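You operate a simulated robot arm through the tools that you are given. There is no shell and no other tool.

Carry out the task below with a simulated two-armed robot. There is one attempt and no reset: what you move stays moved.

Task
Pick up the beacon from the top of the check bench with one hand, pass it to the other hand and put it on the low shelf of the yellow rack. Set down upright: beacon.

The check looks at the end state, three seconds after you hand in, the way a careful person would. Anything else that was tipped, shoved, dropped, spilled or broken makes it a failure.

Robot
Two 7-joint arms with two-finger parallel grippers on one trunk, on a base that moves. Base frame: it is fixed to the floor where the robot stands at the start and does not move with it; the origin is under the middle of the robot, x ahead of it, y to its left, z up. Lengths are in mm, angles in degrees, forces in N, time in s.
The left shoulder is at the start at [20, 170, 1203], the right one opposite. With the tool pointing down near the work surface each hand reaches from about 180 to 660 mm from the robot's upright axis, wherever it stands, measured 20 degrees to its own side. Places, roughly: low shelf of the yellow rack [100, 3600, 300]. Payload 3.8 kg a hand.
The tool frame of a hand sits at the grasp point between the pads (the TCP): z along the fingers, y along the line on which they close. The tips reach 30 mm beyond it. The gripper opens to 110 mm. The fingers are 20 mm wide and 10 mm thick; the gripper's body (48 by 112 mm) begins 55 mm behind the TCP.
Orientation is told as [roll, pitch, yaw] about the base's x, y, z axes, in that order, counted from this pose: with the fingers straight down and closing along the base's y, the tool's x points along the base's -x, its y along +y and its z along -z.

Tools
- The arms move only by the tool send_rows. It takes "left_commands", "right_commands" or both (then of equal length, played together; a hand with none holds still); each is a list of rows, each a list of 3 entries, a list of its own where there are three numbers: the shift along the base's x, y, z in units of 100 mm (1.0 is 100 mm), then the turn, a rotation vector about the base's x, y, z in units of 90 degrees (1.0 is 90 degrees), then the opening, from 0 (shut) to 1 (fully open). In form: [[[dx, dy, dz], [rx, ry, rz], jaw], ...]. A call has 1 to 20 rows; each row is the pose to reach, as a shift and turn from the pose commanded when the call began. A call with a number of a shift or a turn outside -1 to 1 is refused whole. Rows are played at 5 a second. More than 50 mm and 8.6 degrees between two rows, or a gripper value outside its range, and nothing of the call is played. Where a pose cannot be reached the arm comes as near as it can. A force on the tool above 40 N (or 10 N above the force at the start of the call, whichever is more), or a blocked arm, ends the call early, and 0.2 s more pass. Each finger travels about 72 mm/s and halts on what it meets, pressing with about 35 N; the grip force reading is that of the motor and also rises with nothing between the fingers. The clock runs only during rows and for 0.2 s after the last one: add rows that repeat a pose to give the fingers time. The reply holds the time, the measured pose of the TCP, the force on the tool along the base axes, the opening and the grip force, in the units named above and with some noise, with the torque about the TCP (base axes, N m) and any sound that the robot's microphone picked up.
- Cameras (640 x 400 px; columns grow to the right, rows downward): "scene" is now at [105.7, -3.2, 1356.1]; the picture's right is [-0.05, -1.00, 0.00], its down [-0.57, 0.03, -0.82] and it looks along [0.82, -0.04, -0.57] (base axes); focal length 270 px, centre (320, 200). "left" rides on the left gripper at [72, -17, -103] in its tool frame; the picture's right is [0.23, 0.97, 0.00], its down [-0.76, 0.18, -0.62] and it looks along [-0.61, 0.14, 0.78] (tool axes); focal length 222 px, centre (320, 200). "right" rides on the right gripper at [72, 17, -103] in its tool frame; the picture's right is [-0.23, 0.97, 0.00], its down [-0.76, -0.18, -0.62] and it looks along [-0.61, -0.14, 0.78] (tool axes); focal length 222 px, centre (320, 200). There is no depth. A picture from a camera that has moved, and an enlarged one, comes with that camera's place and axes in the base frame and with its lens.
- snapshot(camera): a new picture of that camera. It takes no simulated time.
- lift_body(by): moves the trunk up (or, below 0, down) by that many mm; the arms and the scene camera ride with it, the base frame stays. It gives what a move gives, with no picture.
- roll_base(legs): drives the robot by 1 to 6 legs, each [ahead, turn to the left] in mm and degrees, along the robot's own axes; the way and the turn of a leg run together, so that a leg with both is an arc; at most 1500 mm and 180 degrees a leg. The arms and the cameras ride along, it lands a little off, and it stops where it bumps. It gives what a move gives.
- head_to(pan, tilt): turns the head with the scene camera to pan (to the left, within 80 degrees either way) and tilt (down, from -29 to 69), counted from straight ahead of the robot. It gives what a move gives.
- zoom(camera, box): a new picture of the part [left, top, right, bottom] of that camera's present view, enlarged. It takes no simulated time.
- finish_job(): hands the job in; it is judged then, once.

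Nothing tells you exact positions but the pictures and the camera data. Unless the task says otherwise, let go and move clear before handing in.

The tools are called as a command line: name --argument value ..., lists and objects as JSON in quotes. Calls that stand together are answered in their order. send_rows: Moves the arms, as the interface text tells. Its arguments: {"type":"object","properties":{"left_commands":{"type":"array","items":{"type":"array"}},"right_commands":{"type":"array","items":{"type":"array"}}},"required":[]} The other tools are called the same way: lift_body (by) moves the trunk up or down; roll_base (legs) drives the base; head_to (pan, tilt) turns the head that bears the scene camera; snapshot (camera) takes a picture; zoom (camera, box) takes an enlarged picture of a part of a camera's view; finish_job () hands the job in.

At the start:

```text
time_s: 0.0
left_eef_pos: [524.7, 256.3, 1129.9]
left_tool_rot: [0.0, 0.0, 0.0]
left_contact_force: [-0.3, 1.2, 0.0]
left_wrist_torque: [-0.01, 0.03, -0.03]
left_grip_width: 109.9
left_finger_force: 0.0
right_eef_pos: [461.4, -155.9, 1172.6]
right_tool_rot: [0.0, 0.1, 0.0]
right_contact_force: [0.2, 0.5, 0.5]
right_wrist_torque: [0.01, 0.0, -0.04]
right_grip_width: 110.0
right_finger_force: 0.1
trunk travel left (down, up): [-300.0, 270.0]
robot x, y, heading: [3.9, -3.3, -0.1]
head pan, tilt (commanded): [-2.9, 34.5]
```

scene: 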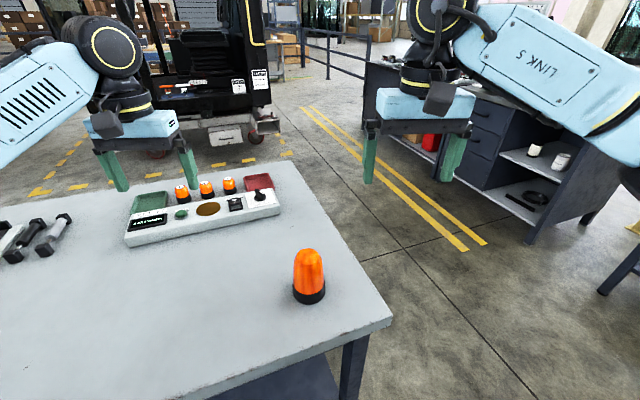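
right: 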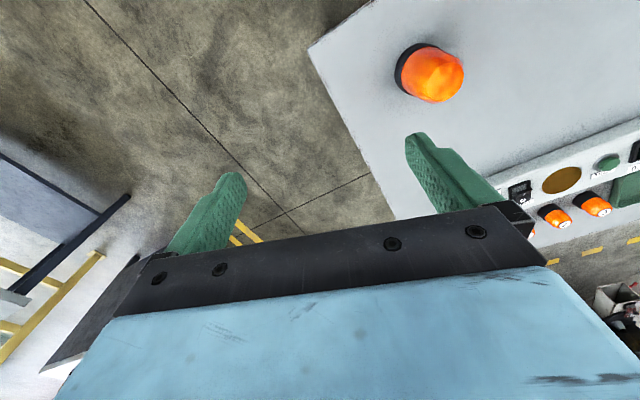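
left: 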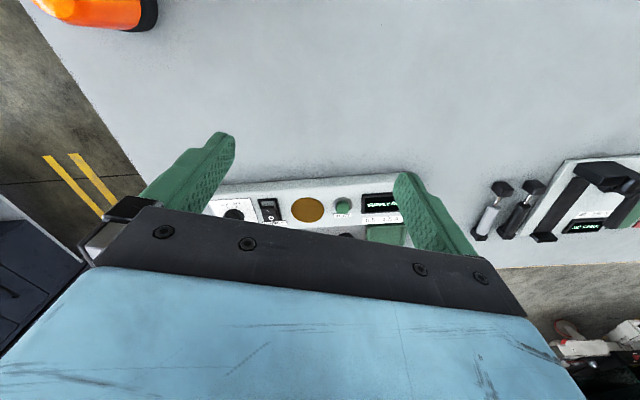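

The beacon stands near the near right corner of the check bench, at about x 480, y 5, with the bench top around z 840. I'll look closer at it and find the yellow rack before moving anything.

zoom --camera "scene" --box '[240, 220, 400, 320]'

zoom --camera "right" --box '[340, 20, 500, 120]'

head_to --pan 78 --tilt 15

```text
4.00 times, centred on (320, 270) of scene
camera zoom: at [105.7, -3.2, 1356.1], right [-0.05, -1.0, 0.0], down [-0.57, 0.03, -0.82], along [0.82, -0.04, -0.57], focal length 1079 px, centre (320, -80)
```

zoom: 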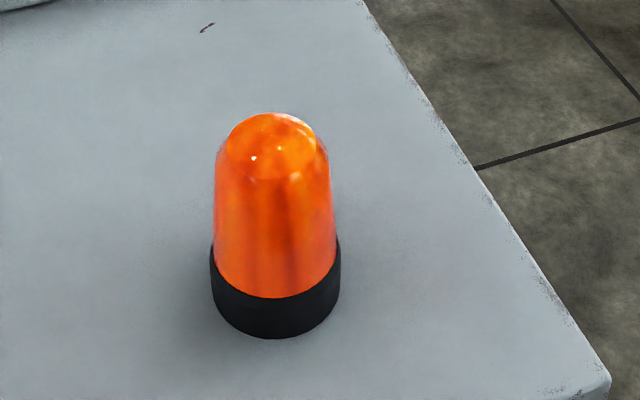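

```text
4.00 times, centred on (420, 70) of right
camera zoom: at [388.0, -138.0, 1275.1], right [0.23, 0.97, 0.0], down [0.76, -0.18, 0.62], along [0.61, -0.14, -0.78], focal length 888 px, centre (-80, 720)
```

zoom: 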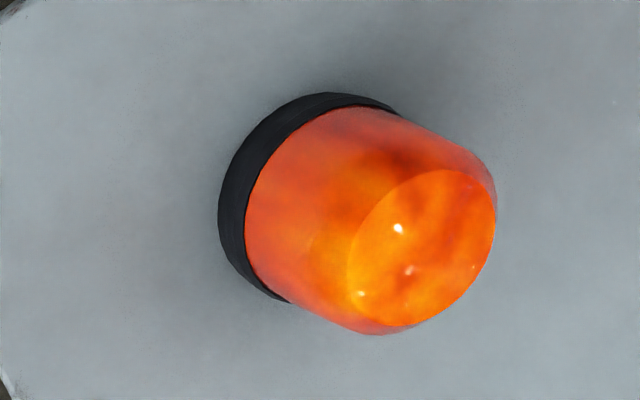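

```text
time_s: 1.5
left_eef_pos: [524.4, 257.0, 1129.7]
left_tool_rot: [0.0, 0.0, 0.1]
left_contact_force: [-0.1, -0.4, 0.5]
left_wrist_torque: [0.0, -0.02, -0.02]
left_grip_width: 109.9
left_finger_force: 0.2
right_eef_pos: [461.7, -155.0, 1171.7]
right_tool_rot: [0.0, 0.0, 0.0]
right_contact_force: [0.4, 0.2, -0.4]
right_wrist_torque: [-0.01, 0.01, -0.02]
right_grip_width: 109.8
right_finger_force: 0.1
trunk travel left (down, up): [-300.0, 270.0]
robot x, y, heading: [0.1, 0.4, -0.0]
head pan, tilt (commanded): [78.0, 15.0]
```

snapshot --camera "scene"

```text
taken
camera scene: at [37.0, 92.7, 1387.4], right [0.98, -0.21, 0.0], down [-0.05, -0.25, -0.97], along [0.2, 0.94, -0.26], focal length 270 px, centre (320, 200)
```

scene: 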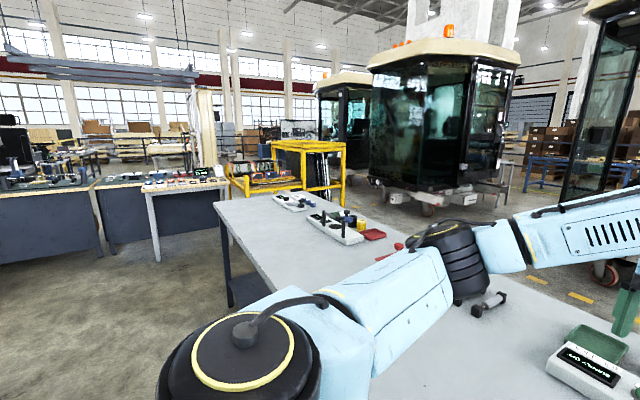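

zoom --camera "scene" --box '[200, 120, 360, 220]'

zoom --camera "scene" --box '[0, 100, 320, 300]'

```text
4.00 times, centred on (280, 170) of scene
camera zoom: at [37.0, 92.7, 1387.4], right [0.98, -0.21, 0.0], down [-0.05, -0.25, -0.97], along [0.2, 0.94, -0.26], focal length 1079 px, centre (480, 320)
```

zoom: 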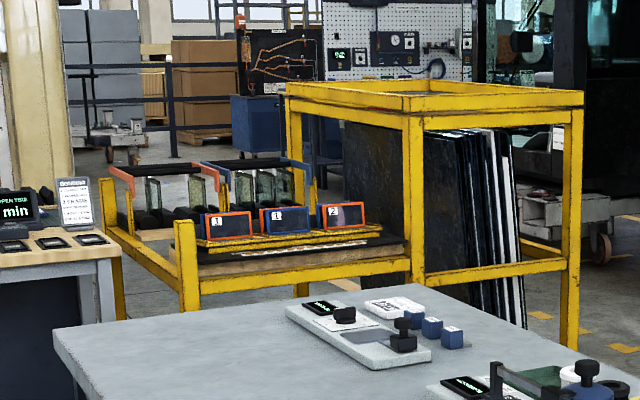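

```text
2.00 times, centred on (160, 200) of scene
camera zoom: at [37.0, 92.7, 1387.4], right [0.98, -0.21, 0.0], down [-0.05, -0.25, -0.97], along [0.2, 0.94, -0.26], focal length 540 px, centre (640, 200)
```

zoom: 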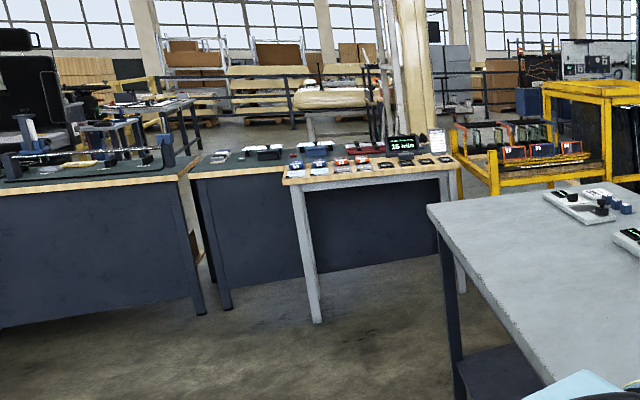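

The yellow rack stands beyond the far left end of the bench, with a tray deck at about z 690 and its low shelf probably underneath. First I'll bring the right hand above the beacon in steps and check where it is.

send_rows --right_commands '[[[0.06, 0.33, 0.0], [0, 0, 0], 1], [[0.12, 0.66, 0.0], [0, 0, 0], 1], [[0.2, 1.0, 0.0], [0, 0, 0], 1]]'

send_rows --right_commands '[[[0.0, 0.3, -0.2], [0, 0, 0], 1], [[0.02, 0.55, -0.5], [0, 0, 0], 1], [[0.03, 0.58, -0.8], [0, 0, 0], 1], [[0.03, 0.58, -0.8], [0, 0, 0], 1]]'

snapshot --camera "right"

head_to --pan 0 --tilt 40

snapshot --camera "scene"

```text
time_s: 2.3
left_eef_pos: [525.6, 257.0, 1129.3]
left_tool_rot: [-0.1, 0.0, -0.1]
left_contact_force: [-0.8, 0.0, -0.4]
left_wrist_torque: [-0.04, -0.02, 0.02]
left_grip_width: 109.6
left_finger_force: 0.0
right_eef_pos: [482.2, -56.8, 1172.9]
right_tool_rot: [-0.1, 0.0, 0.0]
right_contact_force: [0.1, -0.5, 0.4]
right_wrist_torque: [-0.02, 0.04, 0.02]
right_grip_width: 109.8
right_finger_force: 0.1
trunk travel left (down, up): [-300.0, 270.0]
robot x, y, heading: [2.9, -1.8, 0.2]
head pan, tilt (commanded): [78.0, 15.0]
```

```text
time_s: 3.3
left_eef_pos: [523.5, 256.2, 1130.8]
left_tool_rot: [0.0, 0.0, 0.0]
left_contact_force: [-0.7, 0.2, -0.2]
left_wrist_torque: [-0.01, -0.03, 0.01]
left_grip_width: 109.9
left_finger_force: 0.0
right_eef_pos: [485.7, 1.0, 1089.8]
right_tool_rot: [0.0, 0.0, 0.0]
right_contact_force: [0.4, 0.5, -0.2]
right_wrist_torque: [0.01, 0.0, 0.02]
right_grip_width: 109.7
right_finger_force: 0.0
trunk travel left (down, up): [-300.0, 270.0]
robot x, y, heading: [-2.5, -3.3, 0.1]
head pan, tilt (commanded): [78.0, 15.0]
```

```text
taken
camera right: at [412.2, 18.6, 1194.1], right [0.23, 0.97, 0.0], down [0.76, -0.18, 0.62], along [0.61, -0.14, -0.78], focal length 222 px, centre (320, 200)
```

right: 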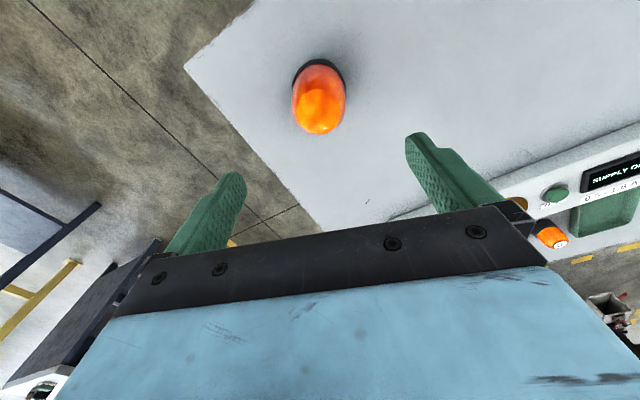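

```text
time_s: 4.8
left_eef_pos: [524.3, 256.1, 1129.3]
left_tool_rot: [0.0, 0.0, -0.1]
left_contact_force: [-0.1, 0.5, -0.9]
left_wrist_torque: [0.01, 0.01, -0.02]
left_grip_width: 110.2
left_finger_force: 0.0
right_eef_pos: [486.4, 0.8, 1090.8]
right_tool_rot: [0.0, 0.0, 0.1]
right_contact_force: [0.1, -0.1, -0.6]
right_wrist_torque: [-0.03, 0.0, 0.02]
right_grip_width: 110.0
right_finger_force: 0.0
trunk travel left (down, up): [-300.0, 270.0]
robot x, y, heading: [-0.7, -3.2, -0.0]
head pan, tilt (commanded): [0.0, 40.0]
```

```text
taken
camera scene: at [102.5, 1.4, 1347.8], right [0.0, -1.0, 0.0], down [-0.64, 0.0, -0.77], along [0.77, 0.0, -0.64], focal length 270 px, centre (320, 200)
```

scene: 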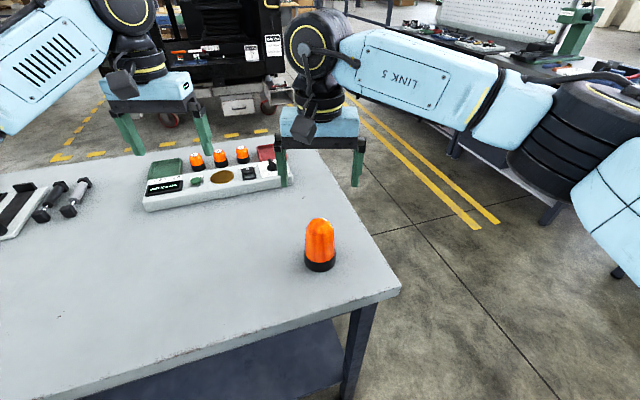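

zoom --camera "right" --box '[256, 50, 384, 130]'

zoom --camera "scene" --box '[256, 200, 384, 280]'

```text
5.00 times, centred on (320, 90) of right
camera zoom: at [412.4, 18.2, 1194.3], right [0.23, 0.97, 0.0], down [0.76, -0.18, 0.62], along [0.61, -0.14, -0.78], focal length 1111 px, centre (320, 750)
```

zoom: 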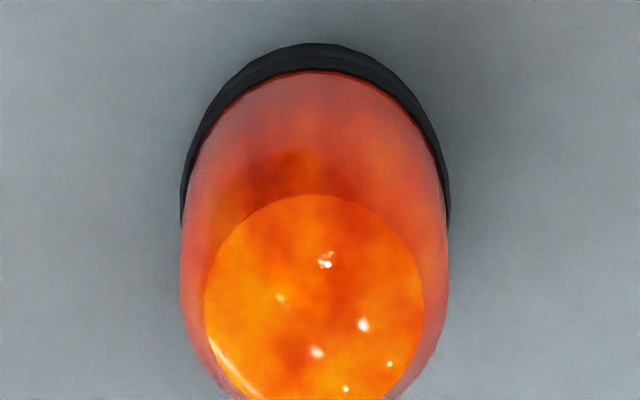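

```text
5.00 times, centred on (320, 240) of scene
camera zoom: at [102.5, 1.4, 1347.8], right [0.0, -1.0, 0.0], down [-0.64, 0.0, -0.77], along [0.77, 0.0, -0.64], focal length 1349 px, centre (320, 0)
```

zoom: 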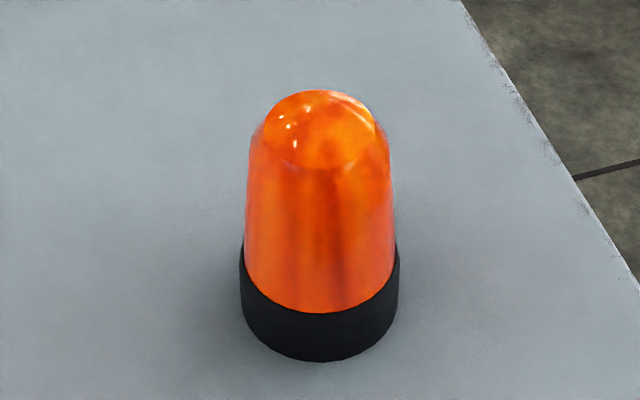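

The beacon's base centre comes out at about (477, 2, 865), roughly 72 mm wide and 115 mm tall. I'll lower the right hand straight over it and close on the upper part of the lens.

send_rows --right_commands '[[[-0.08, 0.01, -0.3], [0, 0, 0], 1], [[-0.08, 0.01, -0.6], [0, 0, 0], 1], [[-0.08, 0.01, -0.8], [0, 0, 0], 1], [[-0.08, 0.01, -0.8], [0, 0, 0], 1]]'

snapshot --camera "right"

zoom --camera "scene" --box '[240, 160, 400, 280]'

```text
time_s: 5.8
left_eef_pos: [524.5, 255.4, 1130.5]
left_tool_rot: [0.0, 0.0, 0.0]
left_contact_force: [-0.4, 0.4, 0.3]
left_wrist_torque: [-0.01, 0.01, -0.01]
left_grip_width: 109.9
left_finger_force: 0.1
right_eef_pos: [476.5, 1.4, 1010.7]
right_tool_rot: [0.0, 0.0, 0.0]
right_contact_force: [0.9, 0.6, 0.0]
right_wrist_torque: [-0.01, 0.0, -0.01]
right_grip_width: 110.3
right_finger_force: 0.1
trunk travel left (down, up): [-300.0, 270.0]
robot x, y, heading: [0.6, -0.0, 0.1]
head pan, tilt (commanded): [0.0, 40.0]
```

```text
taken
camera right: at [403.2, 19.4, 1113.8], right [0.23, 0.97, 0.0], down [0.76, -0.18, 0.62], along [0.61, -0.14, -0.78], focal length 222 px, centre (320, 200)
```

right: 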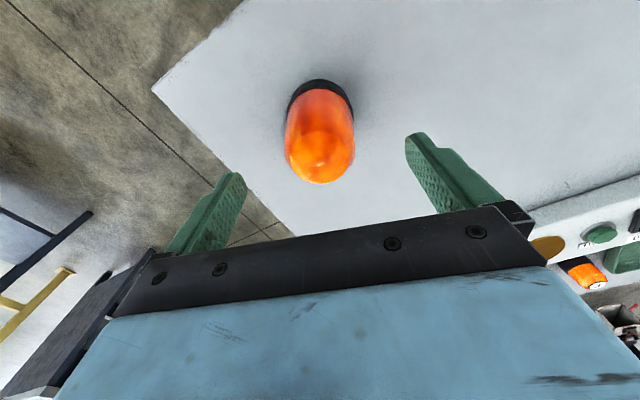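

```text
3.33 times, centred on (320, 220) of scene
camera zoom: at [102.4, 1.4, 1347.8], right [0.0, -1.0, 0.0], down [-0.64, 0.0, -0.77], along [0.77, 0.0, -0.64], focal length 900 px, centre (320, 133)
```

zoom: 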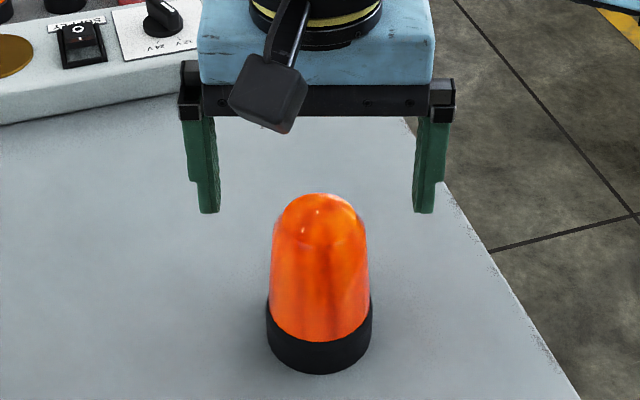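

send_rows --right_commands '[[[0.0, 0.01, -0.25], [0, 0, 0], 1], [[0.0, 0.01, -0.5], [0, 0, 0], 1], [[0.0, 0.01, -0.65], [0, 0, 0], 1], [[0.0, 0.01, -0.65], [0, 0, 0], 1]]'

zoom --camera "scene" --box '[240, 160, 400, 280]'

snapshot --camera "right"

```text
time_s: 6.8
left_eef_pos: [523.8, 256.2, 1130.6]
left_tool_rot: [-0.1, 0.0, 0.0]
left_contact_force: [0.2, 0.3, -0.4]
left_wrist_torque: [-0.01, 0.0, -0.01]
left_grip_width: 110.0
left_finger_force: 0.1
right_eef_pos: [475.1, 3.9, 946.9]
right_tool_rot: [0.0, 0.0, 0.1]
right_contact_force: [-0.1, -0.4, 0.3]
right_wrist_torque: [-0.02, 0.0, 0.0]
right_grip_width: 109.9
right_finger_force: 0.1
trunk travel left (down, up): [-300.0, 270.0]
robot x, y, heading: [0.6, 2.6, -0.2]
head pan, tilt (commanded): [0.0, 40.0]
```

```text
3.33 times, centred on (320, 220) of scene
camera zoom: at [102.5, 1.3, 1347.8], right [0.0, -1.0, 0.0], down [-0.64, 0.0, -0.77], along [0.77, 0.0, -0.64], focal length 900 px, centre (320, 133)
```

zoom: 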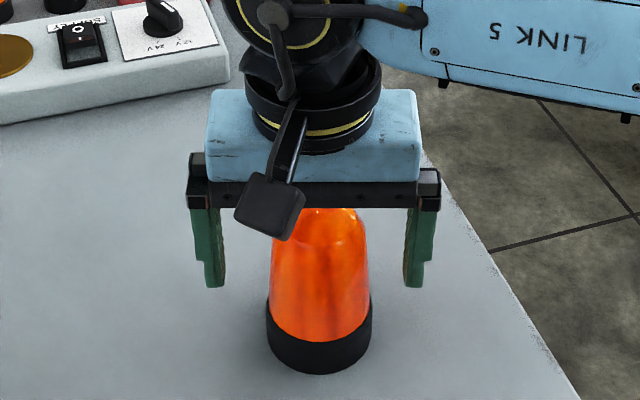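

```text
taken
camera right: at [402.7, 21.0, 1050.3], right [0.23, 0.97, 0.0], down [0.76, -0.18, 0.62], along [0.61, -0.14, -0.78], focal length 222 px, centre (320, 200)
```

right: 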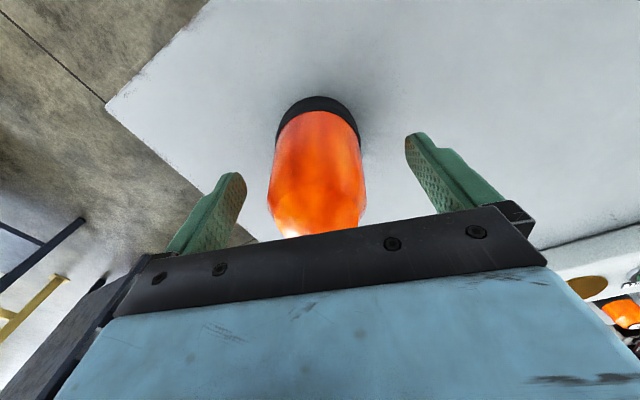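

The hand is straddling the beacon evenly and clear of its top. I'll close slowly and check the grip.

send_rows --right_commands '[[[0, 0, 0], [0, 0, 0], 0.8], [[0, 0, 0], [0, 0, 0], 0.65], [[0, 0, 0], [0, 0, 0], 0.5], [[0, 0, 0], [0, 0, 0], 0.3], [[0, 0, 0], [0, 0, 0], 0.2], [[0, 0, 0], [0, 0, 0], 0.2], [[0, 0, 0], [0, 0, 0], 0.2]]'

zoom --camera "scene" --box '[240, 160, 400, 280]'

```text
time_s: 8.4
left_eef_pos: [525.0, 257.3, 1130.2]
left_tool_rot: [-0.1, 0.0, 0.1]
left_contact_force: [-0.7, 0.2, 0.3]
left_wrist_torque: [-0.01, -0.03, 0.02]
left_grip_width: 110.1
left_finger_force: 0.0
right_eef_pos: [475.6, 3.7, 948.3]
right_tool_rot: [-0.1, 0.0, 0.0]
right_contact_force: [1.1, 0.0, -0.6]
right_wrist_torque: [0.04, -0.05, -0.01]
right_grip_width: 62.8
right_finger_force: 34.9
trunk travel left (down, up): [-300.0, 270.0]
robot x, y, heading: [1.0, -0.2, 0.1]
head pan, tilt (commanded): [0.0, 40.0]
```

```text
3.33 times, centred on (320, 220) of scene
camera zoom: at [102.6, 1.3, 1347.8], right [0.0, -1.0, 0.0], down [-0.64, 0.0, -0.77], along [0.77, 0.0, -0.64], focal length 900 px, centre (320, 133)
```

zoom: 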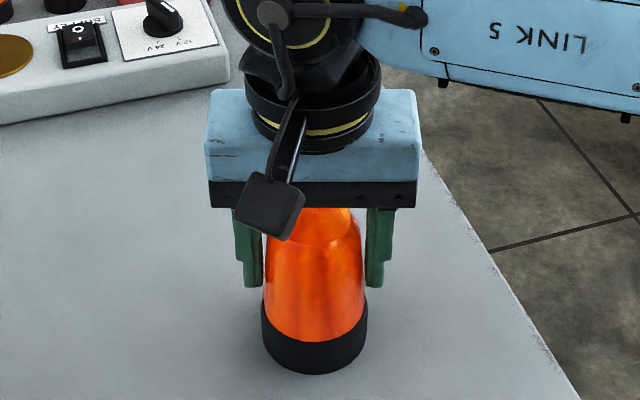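

Gripped at 62.8 mm with full finger force. Lifting straight up and checking for slip.

send_rows --right_commands '[[[0, 0, 0.1], [0, 0, 0], 0.2], [[0, 0, 0.3], [0, 0, 0], 0.2], [[0, 0, 0.6], [0, 0, 0], 0.2], [[0, 0, 0.9], [0, 0, 0], 0.2], [[0, 0, 1.0], [0, 0, 0], 0.2], [[0, 0, 1.0], [0, 0, 0], 0.2]]'

snapshot --camera "scene"

snapshot --camera "right"

```text
time_s: 9.8
left_eef_pos: [525.1, 256.8, 1129.1]
left_tool_rot: [0.0, 0.1, 0.1]
left_contact_force: [0.7, 0.7, -0.3]
left_wrist_torque: [0.01, -0.01, -0.03]
left_grip_width: 110.4
left_finger_force: 0.0
right_eef_pos: [476.1, 5.0, 1045.5]
right_tool_rot: [0.0, 0.0, -0.1]
right_contact_force: [-0.1, 0.3, -2.2]
right_wrist_torque: [-0.01, -0.01, 0.0]
right_grip_width: 62.8
right_finger_force: 34.8
trunk travel left (down, up): [-300.0, 270.0]
robot x, y, heading: [-1.2, 1.9, 0.1]
head pan, tilt (commanded): [0.0, 40.0]
```

```text
taken
camera scene: at [102.7, 1.3, 1347.8], right [0.0, -1.0, 0.0], down [-0.64, 0.0, -0.77], along [0.77, 0.0, -0.64], focal length 270 px, centre (320, 200)
```

scene: 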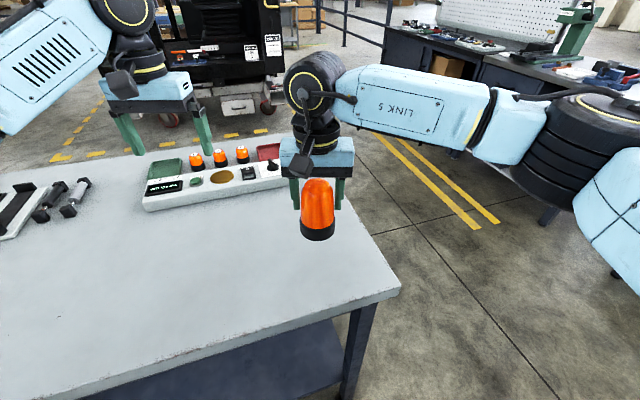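

```text
taken
camera right: at [403.3, 22.3, 1149.0], right [0.23, 0.97, 0.0], down [0.76, -0.18, 0.62], along [0.61, -0.14, -0.78], focal length 222 px, centre (320, 200)
```

right: 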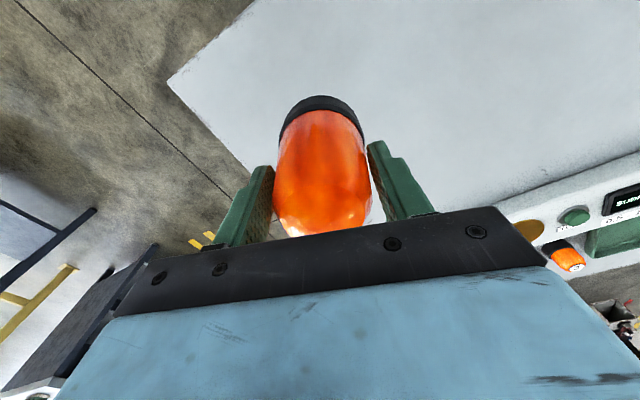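

The beacon hangs straight in the right hand. I'll raise it, draw both hands in a bit, then look around before driving.

send_rows --right_commands '[[[0, -0.2, 0.25], [0, 0, 0], 0.2], [[-0.25, -0.4, 0.5], [0, 0, 0], 0.2], [[-0.5, -0.6, 0.75], [0, 0, 0], 0.2], [[-0.75, -0.8, 1.0], [0, 0, 0], 0.2], [[-1.0, -0.8, 1.0], [0, 0, 0], 0.2], [[-1.0, -0.8, 1.0], [0, 0, 0], 0.2]]' --left_commands '[[[0, 0, 0.1], [0, 0, 0], 1], [[-0.25, 0, 0.2], [0, 0, 0], 1], [[-0.5, 0, 0.2], [0, 0, 0], 1], [[-0.75, 0, 0.2], [0, 0, 0], 1], [[-1.0, 0, 0.2], [0, 0, 0], 1], [[-1.0, 0, 0.2], [0, 0, 0], 1]]'

head_to --pan -75 --tilt 30

snapshot --camera "scene"

head_to --pan 80 --tilt 30

snapshot --camera "scene"

```text
time_s: 11.2
left_eef_pos: [425.0, 256.9, 1150.7]
left_tool_rot: [0.0, 0.1, -0.1]
left_contact_force: [1.2, -0.5, -1.0]
left_wrist_torque: [-0.01, 0.0, 0.02]
left_grip_width: 110.1
left_finger_force: 0.1
right_eef_pos: [377.8, -76.1, 1145.9]
right_tool_rot: [0.0, 0.0, 0.1]
right_contact_force: [0.2, -0.4, -1.1]
right_wrist_torque: [0.05, 0.0, -0.01]
right_grip_width: 62.7
right_finger_force: 35.0
trunk travel left (down, up): [-300.0, 270.0]
robot x, y, heading: [0.4, -0.1, -0.2]
head pan, tilt (commanded): [0.0, 40.0]
```

```text
time_s: 12.7
left_eef_pos: [425.1, 257.3, 1151.7]
left_tool_rot: [-0.1, 0.0, 0.0]
left_contact_force: [0.4, 0.1, -0.1]
left_wrist_torque: [-0.01, -0.02, -0.01]
left_grip_width: 110.0
left_finger_force: 0.0
right_eef_pos: [375.7, -74.9, 1147.1]
right_tool_rot: [0.0, 0.0, 0.1]
right_contact_force: [0.0, -0.2, -1.3]
right_wrist_torque: [0.0, 0.0, -0.03]
right_grip_width: 62.8
right_finger_force: 34.9
trunk travel left (down, up): [-300.0, 270.0]
robot x, y, heading: [-0.8, 3.5, 0.1]
head pan, tilt (commanded): [-75.0, 30.0]
```

```text
taken
camera scene: at [41.1, -86.1, 1363.2], right [-0.97, -0.26, 0.0], down [-0.13, 0.48, -0.87], along [0.22, -0.84, -0.5], focal length 270 px, centre (320, 200)
```

scene: 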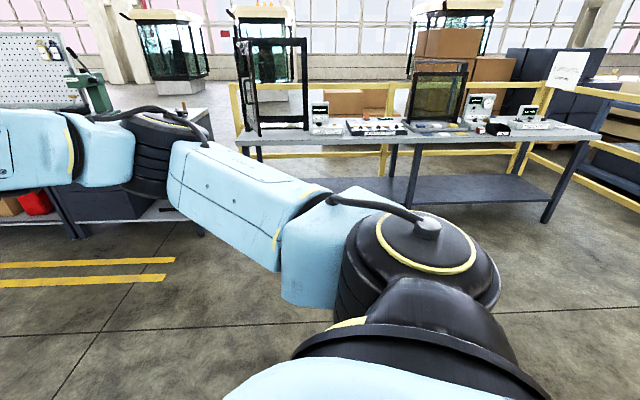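

```text
time_s: 15.1
left_eef_pos: [425.4, 256.8, 1151.9]
left_tool_rot: [-0.1, 0.0, 0.1]
left_contact_force: [-0.7, 0.0, -0.1]
left_wrist_torque: [0.03, -0.01, 0.0]
left_grip_width: 110.3
left_finger_force: 0.0
right_eef_pos: [376.4, -75.1, 1146.7]
right_tool_rot: [0.1, 0.0, 0.0]
right_contact_force: [0.2, 0.5, -1.6]
right_wrist_torque: [0.0, 0.01, -0.01]
right_grip_width: 62.6
right_finger_force: 34.8
trunk travel left (down, up): [-300.0, 270.0]
robot x, y, heading: [0.4, 1.4, -0.0]
head pan, tilt (commanded): [80.0, 30.0]
```

```text
taken
camera scene: at [33.4, 90.3, 1363.2], right [0.98, -0.17, 0.0], down [-0.09, -0.49, -0.87], along [0.15, 0.85, -0.5], focal length 270 px, centre (320, 200)
```

scene: 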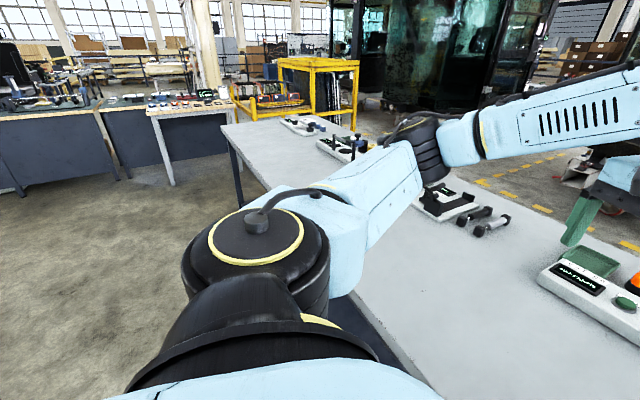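

Floor to the left and behind is clear. I'll back off 250 mm from the bench and turn left to run along it.

roll_base --legs '[[-250, 0], [0, 107]]'

head_to --pan 0 --tilt 20

snapshot --camera "scene"

```text
time_s: 21.4
left_eef_pos: [-623.2, 334.0, 1151.4]
left_tool_rot: [0.0, 0.0, 106.6]
left_contact_force: [-0.6, 1.1, -0.4]
left_wrist_torque: [0.0, 0.0, -0.04]
left_grip_width: 110.1
left_finger_force: 0.0
right_eef_pos: [-291.2, 382.5, 1147.0]
right_tool_rot: [-0.1, 0.0, 106.8]
right_contact_force: [0.7, 0.4, -2.2]
right_wrist_torque: [-0.02, -0.01, -0.03]
right_grip_width: 62.1
right_finger_force: 35.2
trunk travel left (down, up): [-300.0, 270.0]
robot x, y, heading: [-257.5, 2.0, 106.7]
head pan, tilt (commanded): [80.0, 30.0]
```

```text
time_s: 23.0
left_eef_pos: [-623.4, 332.7, 1151.4]
left_tool_rot: [-0.1, 0.0, 106.7]
left_contact_force: [0.0, -0.4, 0.3]
left_wrist_torque: [-0.03, 0.03, 0.0]
left_grip_width: 109.9
left_finger_force: 0.1
right_eef_pos: [-290.7, 382.6, 1146.8]
right_tool_rot: [0.1, 0.0, 106.6]
right_contact_force: [0.2, -0.7, -2.4]
right_wrist_torque: [-0.02, 0.02, -0.01]
right_grip_width: 62.4
right_finger_force: 34.6
trunk travel left (down, up): [-300.0, 270.0]
robot x, y, heading: [-255.8, -0.6, 106.6]
head pan, tilt (commanded): [0.0, 20.0]
```

```text
taken
camera scene: at [-291.5, 110.9, 1379.2], right [0.96, 0.29, 0.0], down [0.1, -0.33, -0.94], along [-0.27, 0.9, -0.34], focal length 270 px, centre (320, 200)
```

scene: 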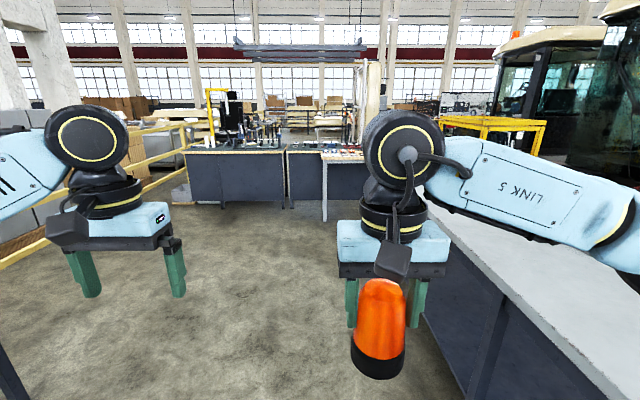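

The lane along the bench is clear ahead. I'll drive 1400 mm along it and look again.

roll_base --legs '[[1400, 0]]'

head_to --pan -25 --tilt 25

snapshot --camera "scene"

```text
time_s: 30.1
left_eef_pos: [-1055.5, 1680.1, 1152.5]
left_tool_rot: [-0.1, 0.0, 107.9]
left_contact_force: [0.7, 0.1, 1.5]
left_wrist_torque: [-0.04, 0.0, -0.01]
left_grip_width: 109.7
left_finger_force: 0.0
right_eef_pos: [-724.9, 1737.9, 1146.8]
right_tool_rot: [0.0, 0.0, 107.9]
right_contact_force: [0.8, 0.2, -1.9]
right_wrist_torque: [0.0, -0.04, 0.03]
right_grip_width: 61.8
right_finger_force: 34.8
trunk travel left (down, up): [-300.0, 270.0]
robot x, y, heading: [-685.0, 1355.3, 108.1]
head pan, tilt (commanded): [0.0, 20.0]
```

```text
time_s: 30.9
left_eef_pos: [-1055.0, 1680.6, 1151.0]
left_tool_rot: [0.1, -0.1, 108.2]
left_contact_force: [0.1, 0.8, 0.4]
left_wrist_torque: [-0.01, 0.01, 0.03]
left_grip_width: 110.1
left_finger_force: 0.1
right_eef_pos: [-724.4, 1738.3, 1147.3]
right_tool_rot: [0.1, 0.0, 108.1]
right_contact_force: [-0.3, -1.5, -2.0]
right_wrist_torque: [0.01, -0.01, 0.01]
right_grip_width: 61.7
right_finger_force: 34.5
trunk travel left (down, up): [-300.0, 270.0]
robot x, y, heading: [-676.8, 1356.6, 108.1]
head pan, tilt (commanded): [-25.0, 25.0]
```

```text
taken
camera scene: at [-679.1, 1469.5, 1371.1], right [0.99, -0.12, 0.0], down [-0.05, -0.42, -0.91], along [0.11, 0.9, -0.42], focal length 270 px, centre (320, 200)
```

scene: 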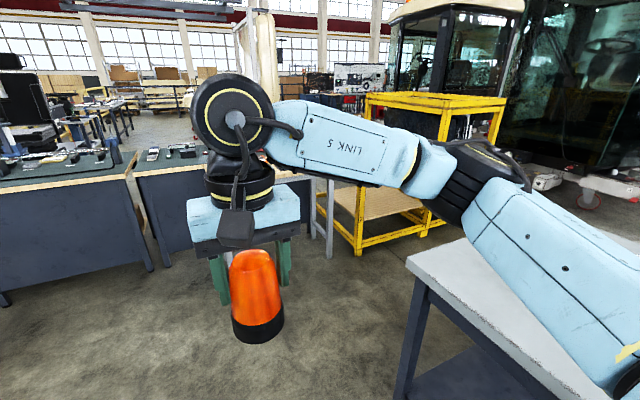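

The grip width has drifted from 62.8 to 61.7 mm, so I'll check whether the beacon is slipping and look at the rack's low shelf.

zoom --camera "scene" --box '[160, 200, 352, 350]'

snapshot --camera "right"

zoom --camera "scene" --box '[300, 80, 540, 270]'

```text
2.67 times, centred on (256, 275) of scene
camera zoom: at [-679.1, 1469.5, 1371.1], right [0.99, -0.12, 0.0], down [-0.05, -0.42, -0.91], along [0.11, 0.9, -0.42], focal length 720 px, centre (491, 0)
```

zoom: 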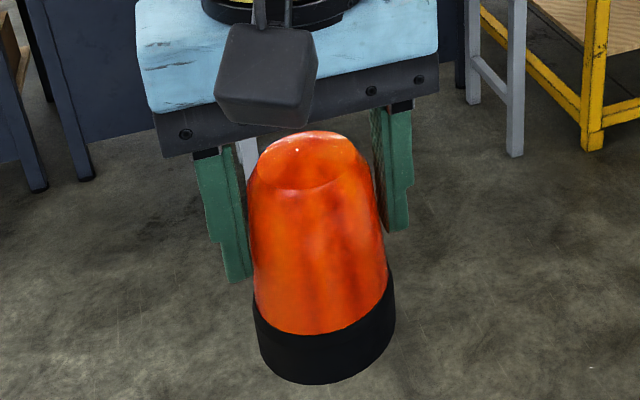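

```text
taken
camera right: at [-719.4, 1664.6, 1250.5], right [-1.0, -0.09, 0.0], down [-0.07, 0.78, 0.62], along [-0.05, 0.62, -0.78], focal length 222 px, centre (320, 200)
```

right: 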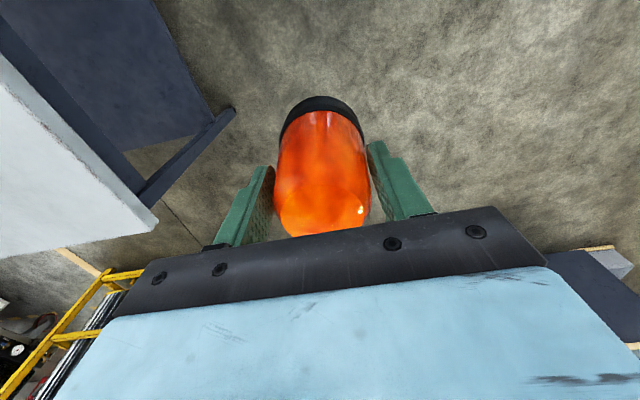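

```text
2.11 times, centred on (420, 175) of scene
camera zoom: at [-679.1, 1469.5, 1371.1], right [0.99, -0.12, 0.0], down [-0.05, -0.42, -0.91], along [0.11, 0.9, -0.42], focal length 568 px, centre (110, 253)
```

zoom: 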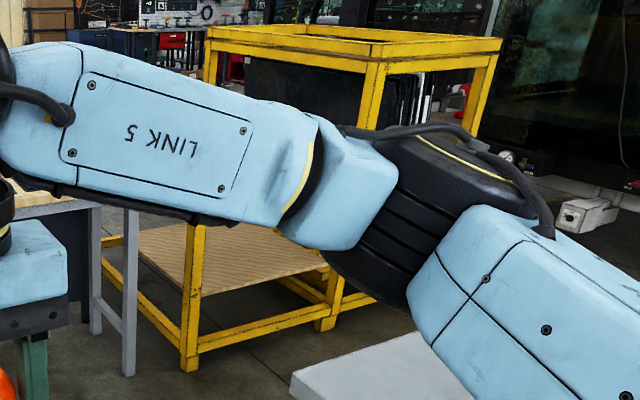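

No slip: the beacon sits in the fingers exactly as before. The rack's low shelf is a wood board at z≈300, with its front edge running from about (-140, 3267) to (570, 3521) and a deck above it. I'll drive on past the bench end, then turn into the aisle in front of the rack.

roll_base --legs '[[1100, 1]]'

head_to --pan -60 --tilt 30

snapshot --camera "scene"

head_to --pan -80 --tilt 30

snapshot --camera "scene"

```text
time_s: 36.5
left_eef_pos: [-1413.5, 2707.7, 1151.1]
left_tool_rot: [0.0, 0.1, 109.3]
left_contact_force: [0.2, 0.3, 0.6]
left_wrist_torque: [0.01, 0.03, -0.03]
left_grip_width: 110.1
left_finger_force: 0.0
right_eef_pos: [-1082.6, 2772.2, 1145.5]
right_tool_rot: [0.0, 0.0, 109.2]
right_contact_force: [-0.2, 0.2, -2.6]
right_wrist_torque: [0.0, 0.0, -0.01]
right_grip_width: 61.5
right_finger_force: 35.2
trunk travel left (down, up): [-300.0, 270.0]
robot x, y, heading: [-1031.7, 2390.3, 109.5]
head pan, tilt (commanded): [-25.0, 25.0]
```

```text
time_s: 37.5
left_eef_pos: [-1412.7, 2708.1, 1152.2]
left_tool_rot: [0.0, 0.0, 109.3]
left_contact_force: [0.9, 0.2, 0.4]
left_wrist_torque: [0.0, 0.01, 0.0]
left_grip_width: 110.2
left_finger_force: 0.0
right_eef_pos: [-1083.3, 2773.1, 1147.4]
right_tool_rot: [0.0, 0.1, 109.2]
right_contact_force: [0.8, 0.3, -1.5]
right_wrist_torque: [-0.02, -0.01, 0.0]
right_grip_width: 61.8
right_finger_force: 34.9
trunk travel left (down, up): [-300.0, 270.0]
robot x, y, heading: [-1033.2, 2390.6, 109.5]
head pan, tilt (commanded): [-60.0, 30.0]
```

```text
taken
camera scene: at [-981.1, 2481.6, 1363.2], right [0.76, -0.65, 0.0], down [-0.33, -0.38, -0.87], along [0.56, 0.66, -0.5], focal length 270 px, centre (320, 200)
```

scene: 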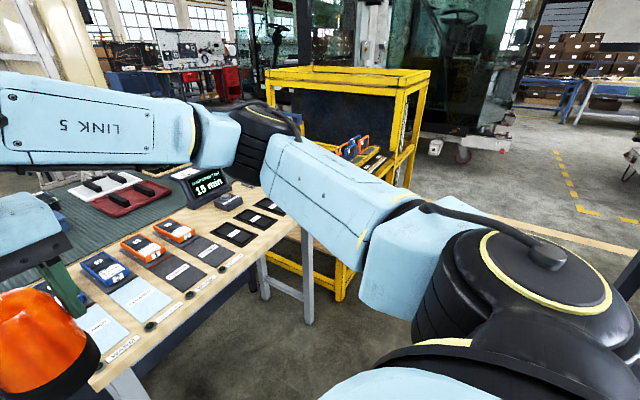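

```text
time_s: 38.4
left_eef_pos: [-1412.7, 2708.3, 1152.0]
left_tool_rot: [0.0, 0.0, 109.3]
left_contact_force: [0.3, -0.9, -0.1]
left_wrist_torque: [-0.03, 0.0, 0.0]
left_grip_width: 109.7
left_finger_force: 0.0
right_eef_pos: [-1082.0, 2772.5, 1147.3]
right_tool_rot: [0.0, -0.1, 109.1]
right_contact_force: [0.1, -0.5, -2.0]
right_wrist_torque: [-0.01, -0.01, 0.02]
right_grip_width: 61.6
right_finger_force: 35.3
trunk travel left (down, up): [-300.0, 270.0]
robot x, y, heading: [-1032.2, 2388.8, 109.3]
head pan, tilt (commanded): [-80.0, 30.0]
```

```text
taken
camera scene: at [-961.2, 2457.3, 1363.2], right [0.49, -0.87, 0.0], down [-0.44, -0.24, -0.87], along [0.76, 0.42, -0.5], focal length 270 px, centre (320, 200)
```

scene: 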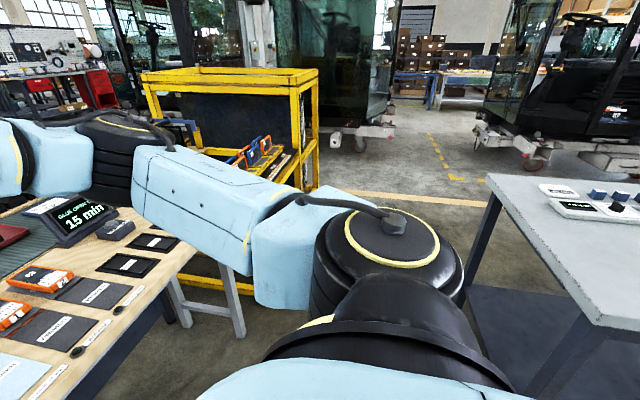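

The table beside me is lower than my hands and the aisle in front of the rack is clear. I'll turn right and drive up the aisle, stopping partway to look at the rack front.

roll_base --legs '[[0, -90]]'

head_to --pan 20 --tilt 30

snapshot --camera "scene"

```text
time_s: 42.6
left_eef_pos: [-714.4, 2774.5, 1153.0]
left_tool_rot: [0.0, 0.0, 19.4]
left_contact_force: [-0.7, 1.3, 0.0]
left_wrist_torque: [-0.05, -0.01, -0.01]
left_grip_width: 109.9
left_finger_force: 0.1
right_eef_pos: [-649.9, 2445.7, 1147.0]
right_tool_rot: [0.0, 0.1, 19.4]
right_contact_force: [-0.6, 0.5, -2.2]
right_wrist_torque: [0.03, 0.01, 0.01]
right_grip_width: 61.8
right_finger_force: 34.2
trunk travel left (down, up): [-300.0, 270.0]
robot x, y, heading: [-1028.6, 2393.2, 19.2]
head pan, tilt (commanded): [-80.0, 30.0]
```

```text
time_s: 44.4
left_eef_pos: [-713.3, 2774.5, 1150.3]
left_tool_rot: [0.0, 0.0, 19.3]
left_contact_force: [-0.1, 0.2, 0.4]
left_wrist_torque: [0.04, 0.01, 0.01]
left_grip_width: 110.2
left_finger_force: 0.0
right_eef_pos: [-648.5, 2445.7, 1146.1]
right_tool_rot: [-0.1, 0.0, 19.3]
right_contact_force: [-1.1, -0.8, -2.6]
right_wrist_torque: [0.01, -0.01, 0.0]
right_grip_width: 61.3
right_finger_force: 35.1
trunk travel left (down, up): [-300.0, 270.0]
robot x, y, heading: [-1030.8, 2394.7, 19.0]
head pan, tilt (commanded): [20.0, 30.0]
```

```text
taken
camera scene: at [-943.2, 2457.3, 1363.2], right [0.63, -0.77, 0.0], down [-0.39, -0.32, -0.87], along [0.67, 0.55, -0.5], focal length 270 px, centre (320, 200)
```

scene: 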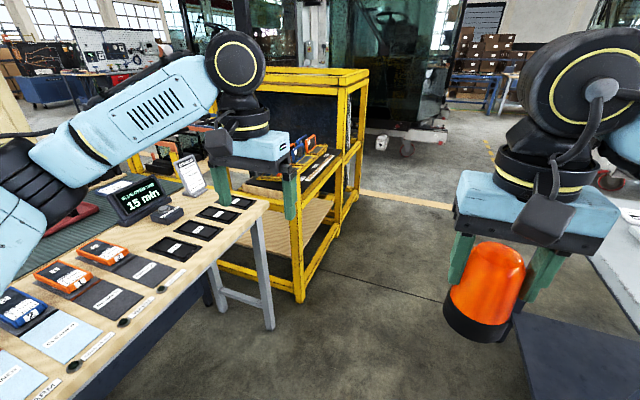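

zoom --camera "right" --box '[220, 80, 420, 240]'

zoom --camera "scene" --box '[160, 60, 400, 310]'

zoom --camera "scene" --box '[420, 200, 600, 360]'

```text
2.50 times, centred on (320, 160) of right
camera zoom: at [-723.8, 2437.6, 1250.5], right [-0.11, 0.99, 0.0], down [0.78, 0.08, 0.62], along [0.62, 0.07, -0.78], focal length 555 px, centre (320, 300)
```

zoom: 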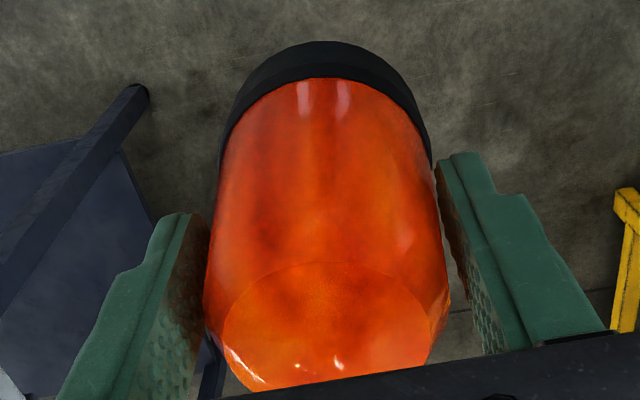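

```text
1.60 times, centred on (280, 185) of scene
camera zoom: at [-943.2, 2457.3, 1363.2], right [0.63, -0.77, 0.0], down [-0.39, -0.32, -0.87], along [0.67, 0.55, -0.5], focal length 432 px, centre (384, 224)
```

zoom: 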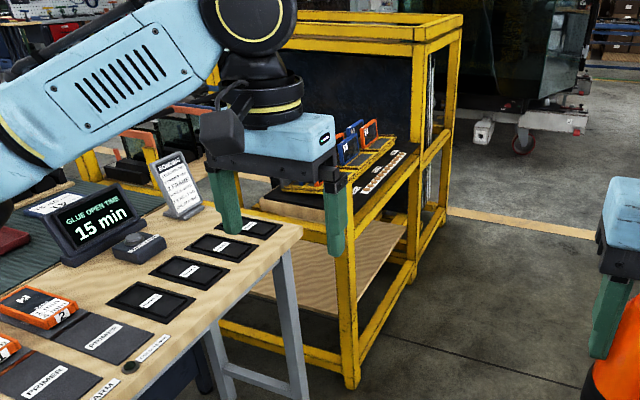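

```text
2.50 times, centred on (510, 280) of scene
camera zoom: at [-943.2, 2457.3, 1363.2], right [0.63, -0.77, 0.0], down [-0.39, -0.32, -0.87], along [0.67, 0.55, -0.5], focal length 675 px, centre (-155, 0)
```

zoom: 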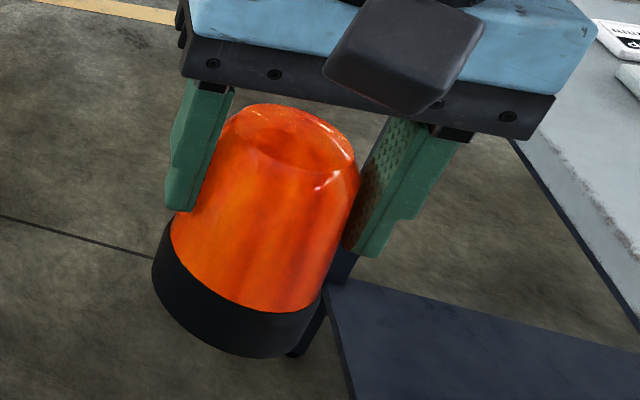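

Now I see the rack clearly: the front-left post is at about (-150, 3268), the board at z≈300 to 340, and the deck rail at z≈700. I'll drive up the aisle until I'm opposite the shelf and turn left to face it.

roll_base --legs '[[1490, 0]]'

roll_base --legs '[[0, 90]]'

head_to --pan 0 --tilt 45

snapshot --camera "scene"

```text
time_s: 51.6
left_eef_pos: [669.2, 3264.0, 1151.5]
left_tool_rot: [0.0, -0.1, 19.5]
left_contact_force: [-0.1, 0.9, 0.5]
left_wrist_torque: [0.01, -0.02, 0.02]
left_grip_width: 110.2
left_finger_force: 0.1
right_eef_pos: [735.2, 2933.1, 1146.4]
right_tool_rot: [0.0, 0.0, 19.5]
right_contact_force: [-0.2, -0.5, -2.8]
right_wrist_torque: [-0.02, 0.04, -0.01]
right_grip_width: 61.6
right_finger_force: 35.5
trunk travel left (down, up): [-300.0, 270.0]
robot x, y, heading: [350.9, 2879.7, 19.7]
head pan, tilt (commanded): [20.0, 30.0]
```

```text
time_s: 55.8
left_eef_pos: [-21.3, 3204.1, 1151.1]
left_tool_rot: [0.0, 0.1, 108.0]
left_contact_force: [0.1, 0.0, -0.9]
left_wrist_torque: [-0.02, 0.01, 0.0]
left_grip_width: 109.7
left_finger_force: 0.1
right_eef_pos: [308.8, 3261.3, 1148.2]
right_tool_rot: [0.0, 0.0, 107.9]
right_contact_force: [-0.2, -0.6, -2.2]
right_wrist_torque: [-0.03, -0.04, 0.02]
right_grip_width: 61.9
right_finger_force: 34.9
trunk travel left (down, up): [-300.0, 270.0]
robot x, y, heading: [352.8, 2880.9, 108.2]
head pan, tilt (commanded): [20.0, 30.0]
```

```text
time_s: 56.6
left_eef_pos: [-21.4, 3203.4, 1152.6]
left_tool_rot: [0.0, 0.0, 108.0]
left_contact_force: [0.8, 0.3, -0.5]
left_wrist_torque: [0.0, -0.03, -0.02]
left_grip_width: 110.2
left_finger_force: 0.1
right_eef_pos: [309.8, 3259.8, 1145.7]
right_tool_rot: [0.0, 0.0, 108.1]
right_contact_force: [0.2, -0.1, -2.2]
right_wrist_torque: [0.04, -0.01, 0.02]
right_grip_width: 61.7
right_finger_force: 35.0
trunk travel left (down, up): [-300.0, 270.0]
robot x, y, heading: [356.6, 2878.0, 107.9]
head pan, tilt (commanded): [0.0, 45.0]
```

```text
taken
camera scene: at [318.6, 2977.8, 1340.6], right [0.95, 0.31, 0.0], down [0.22, -0.67, -0.71], along [-0.22, 0.67, -0.71], focal length 270 px, centre (320, 200)
```

scene: 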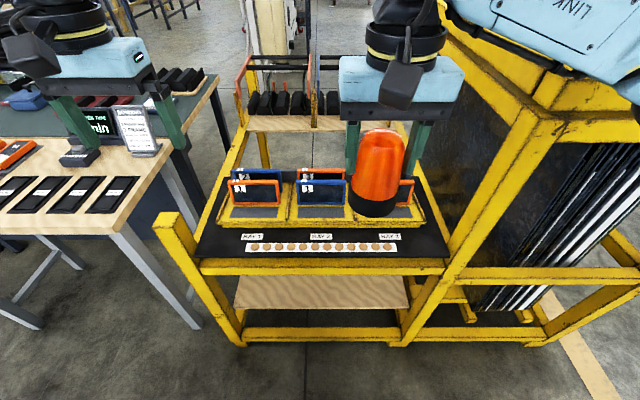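

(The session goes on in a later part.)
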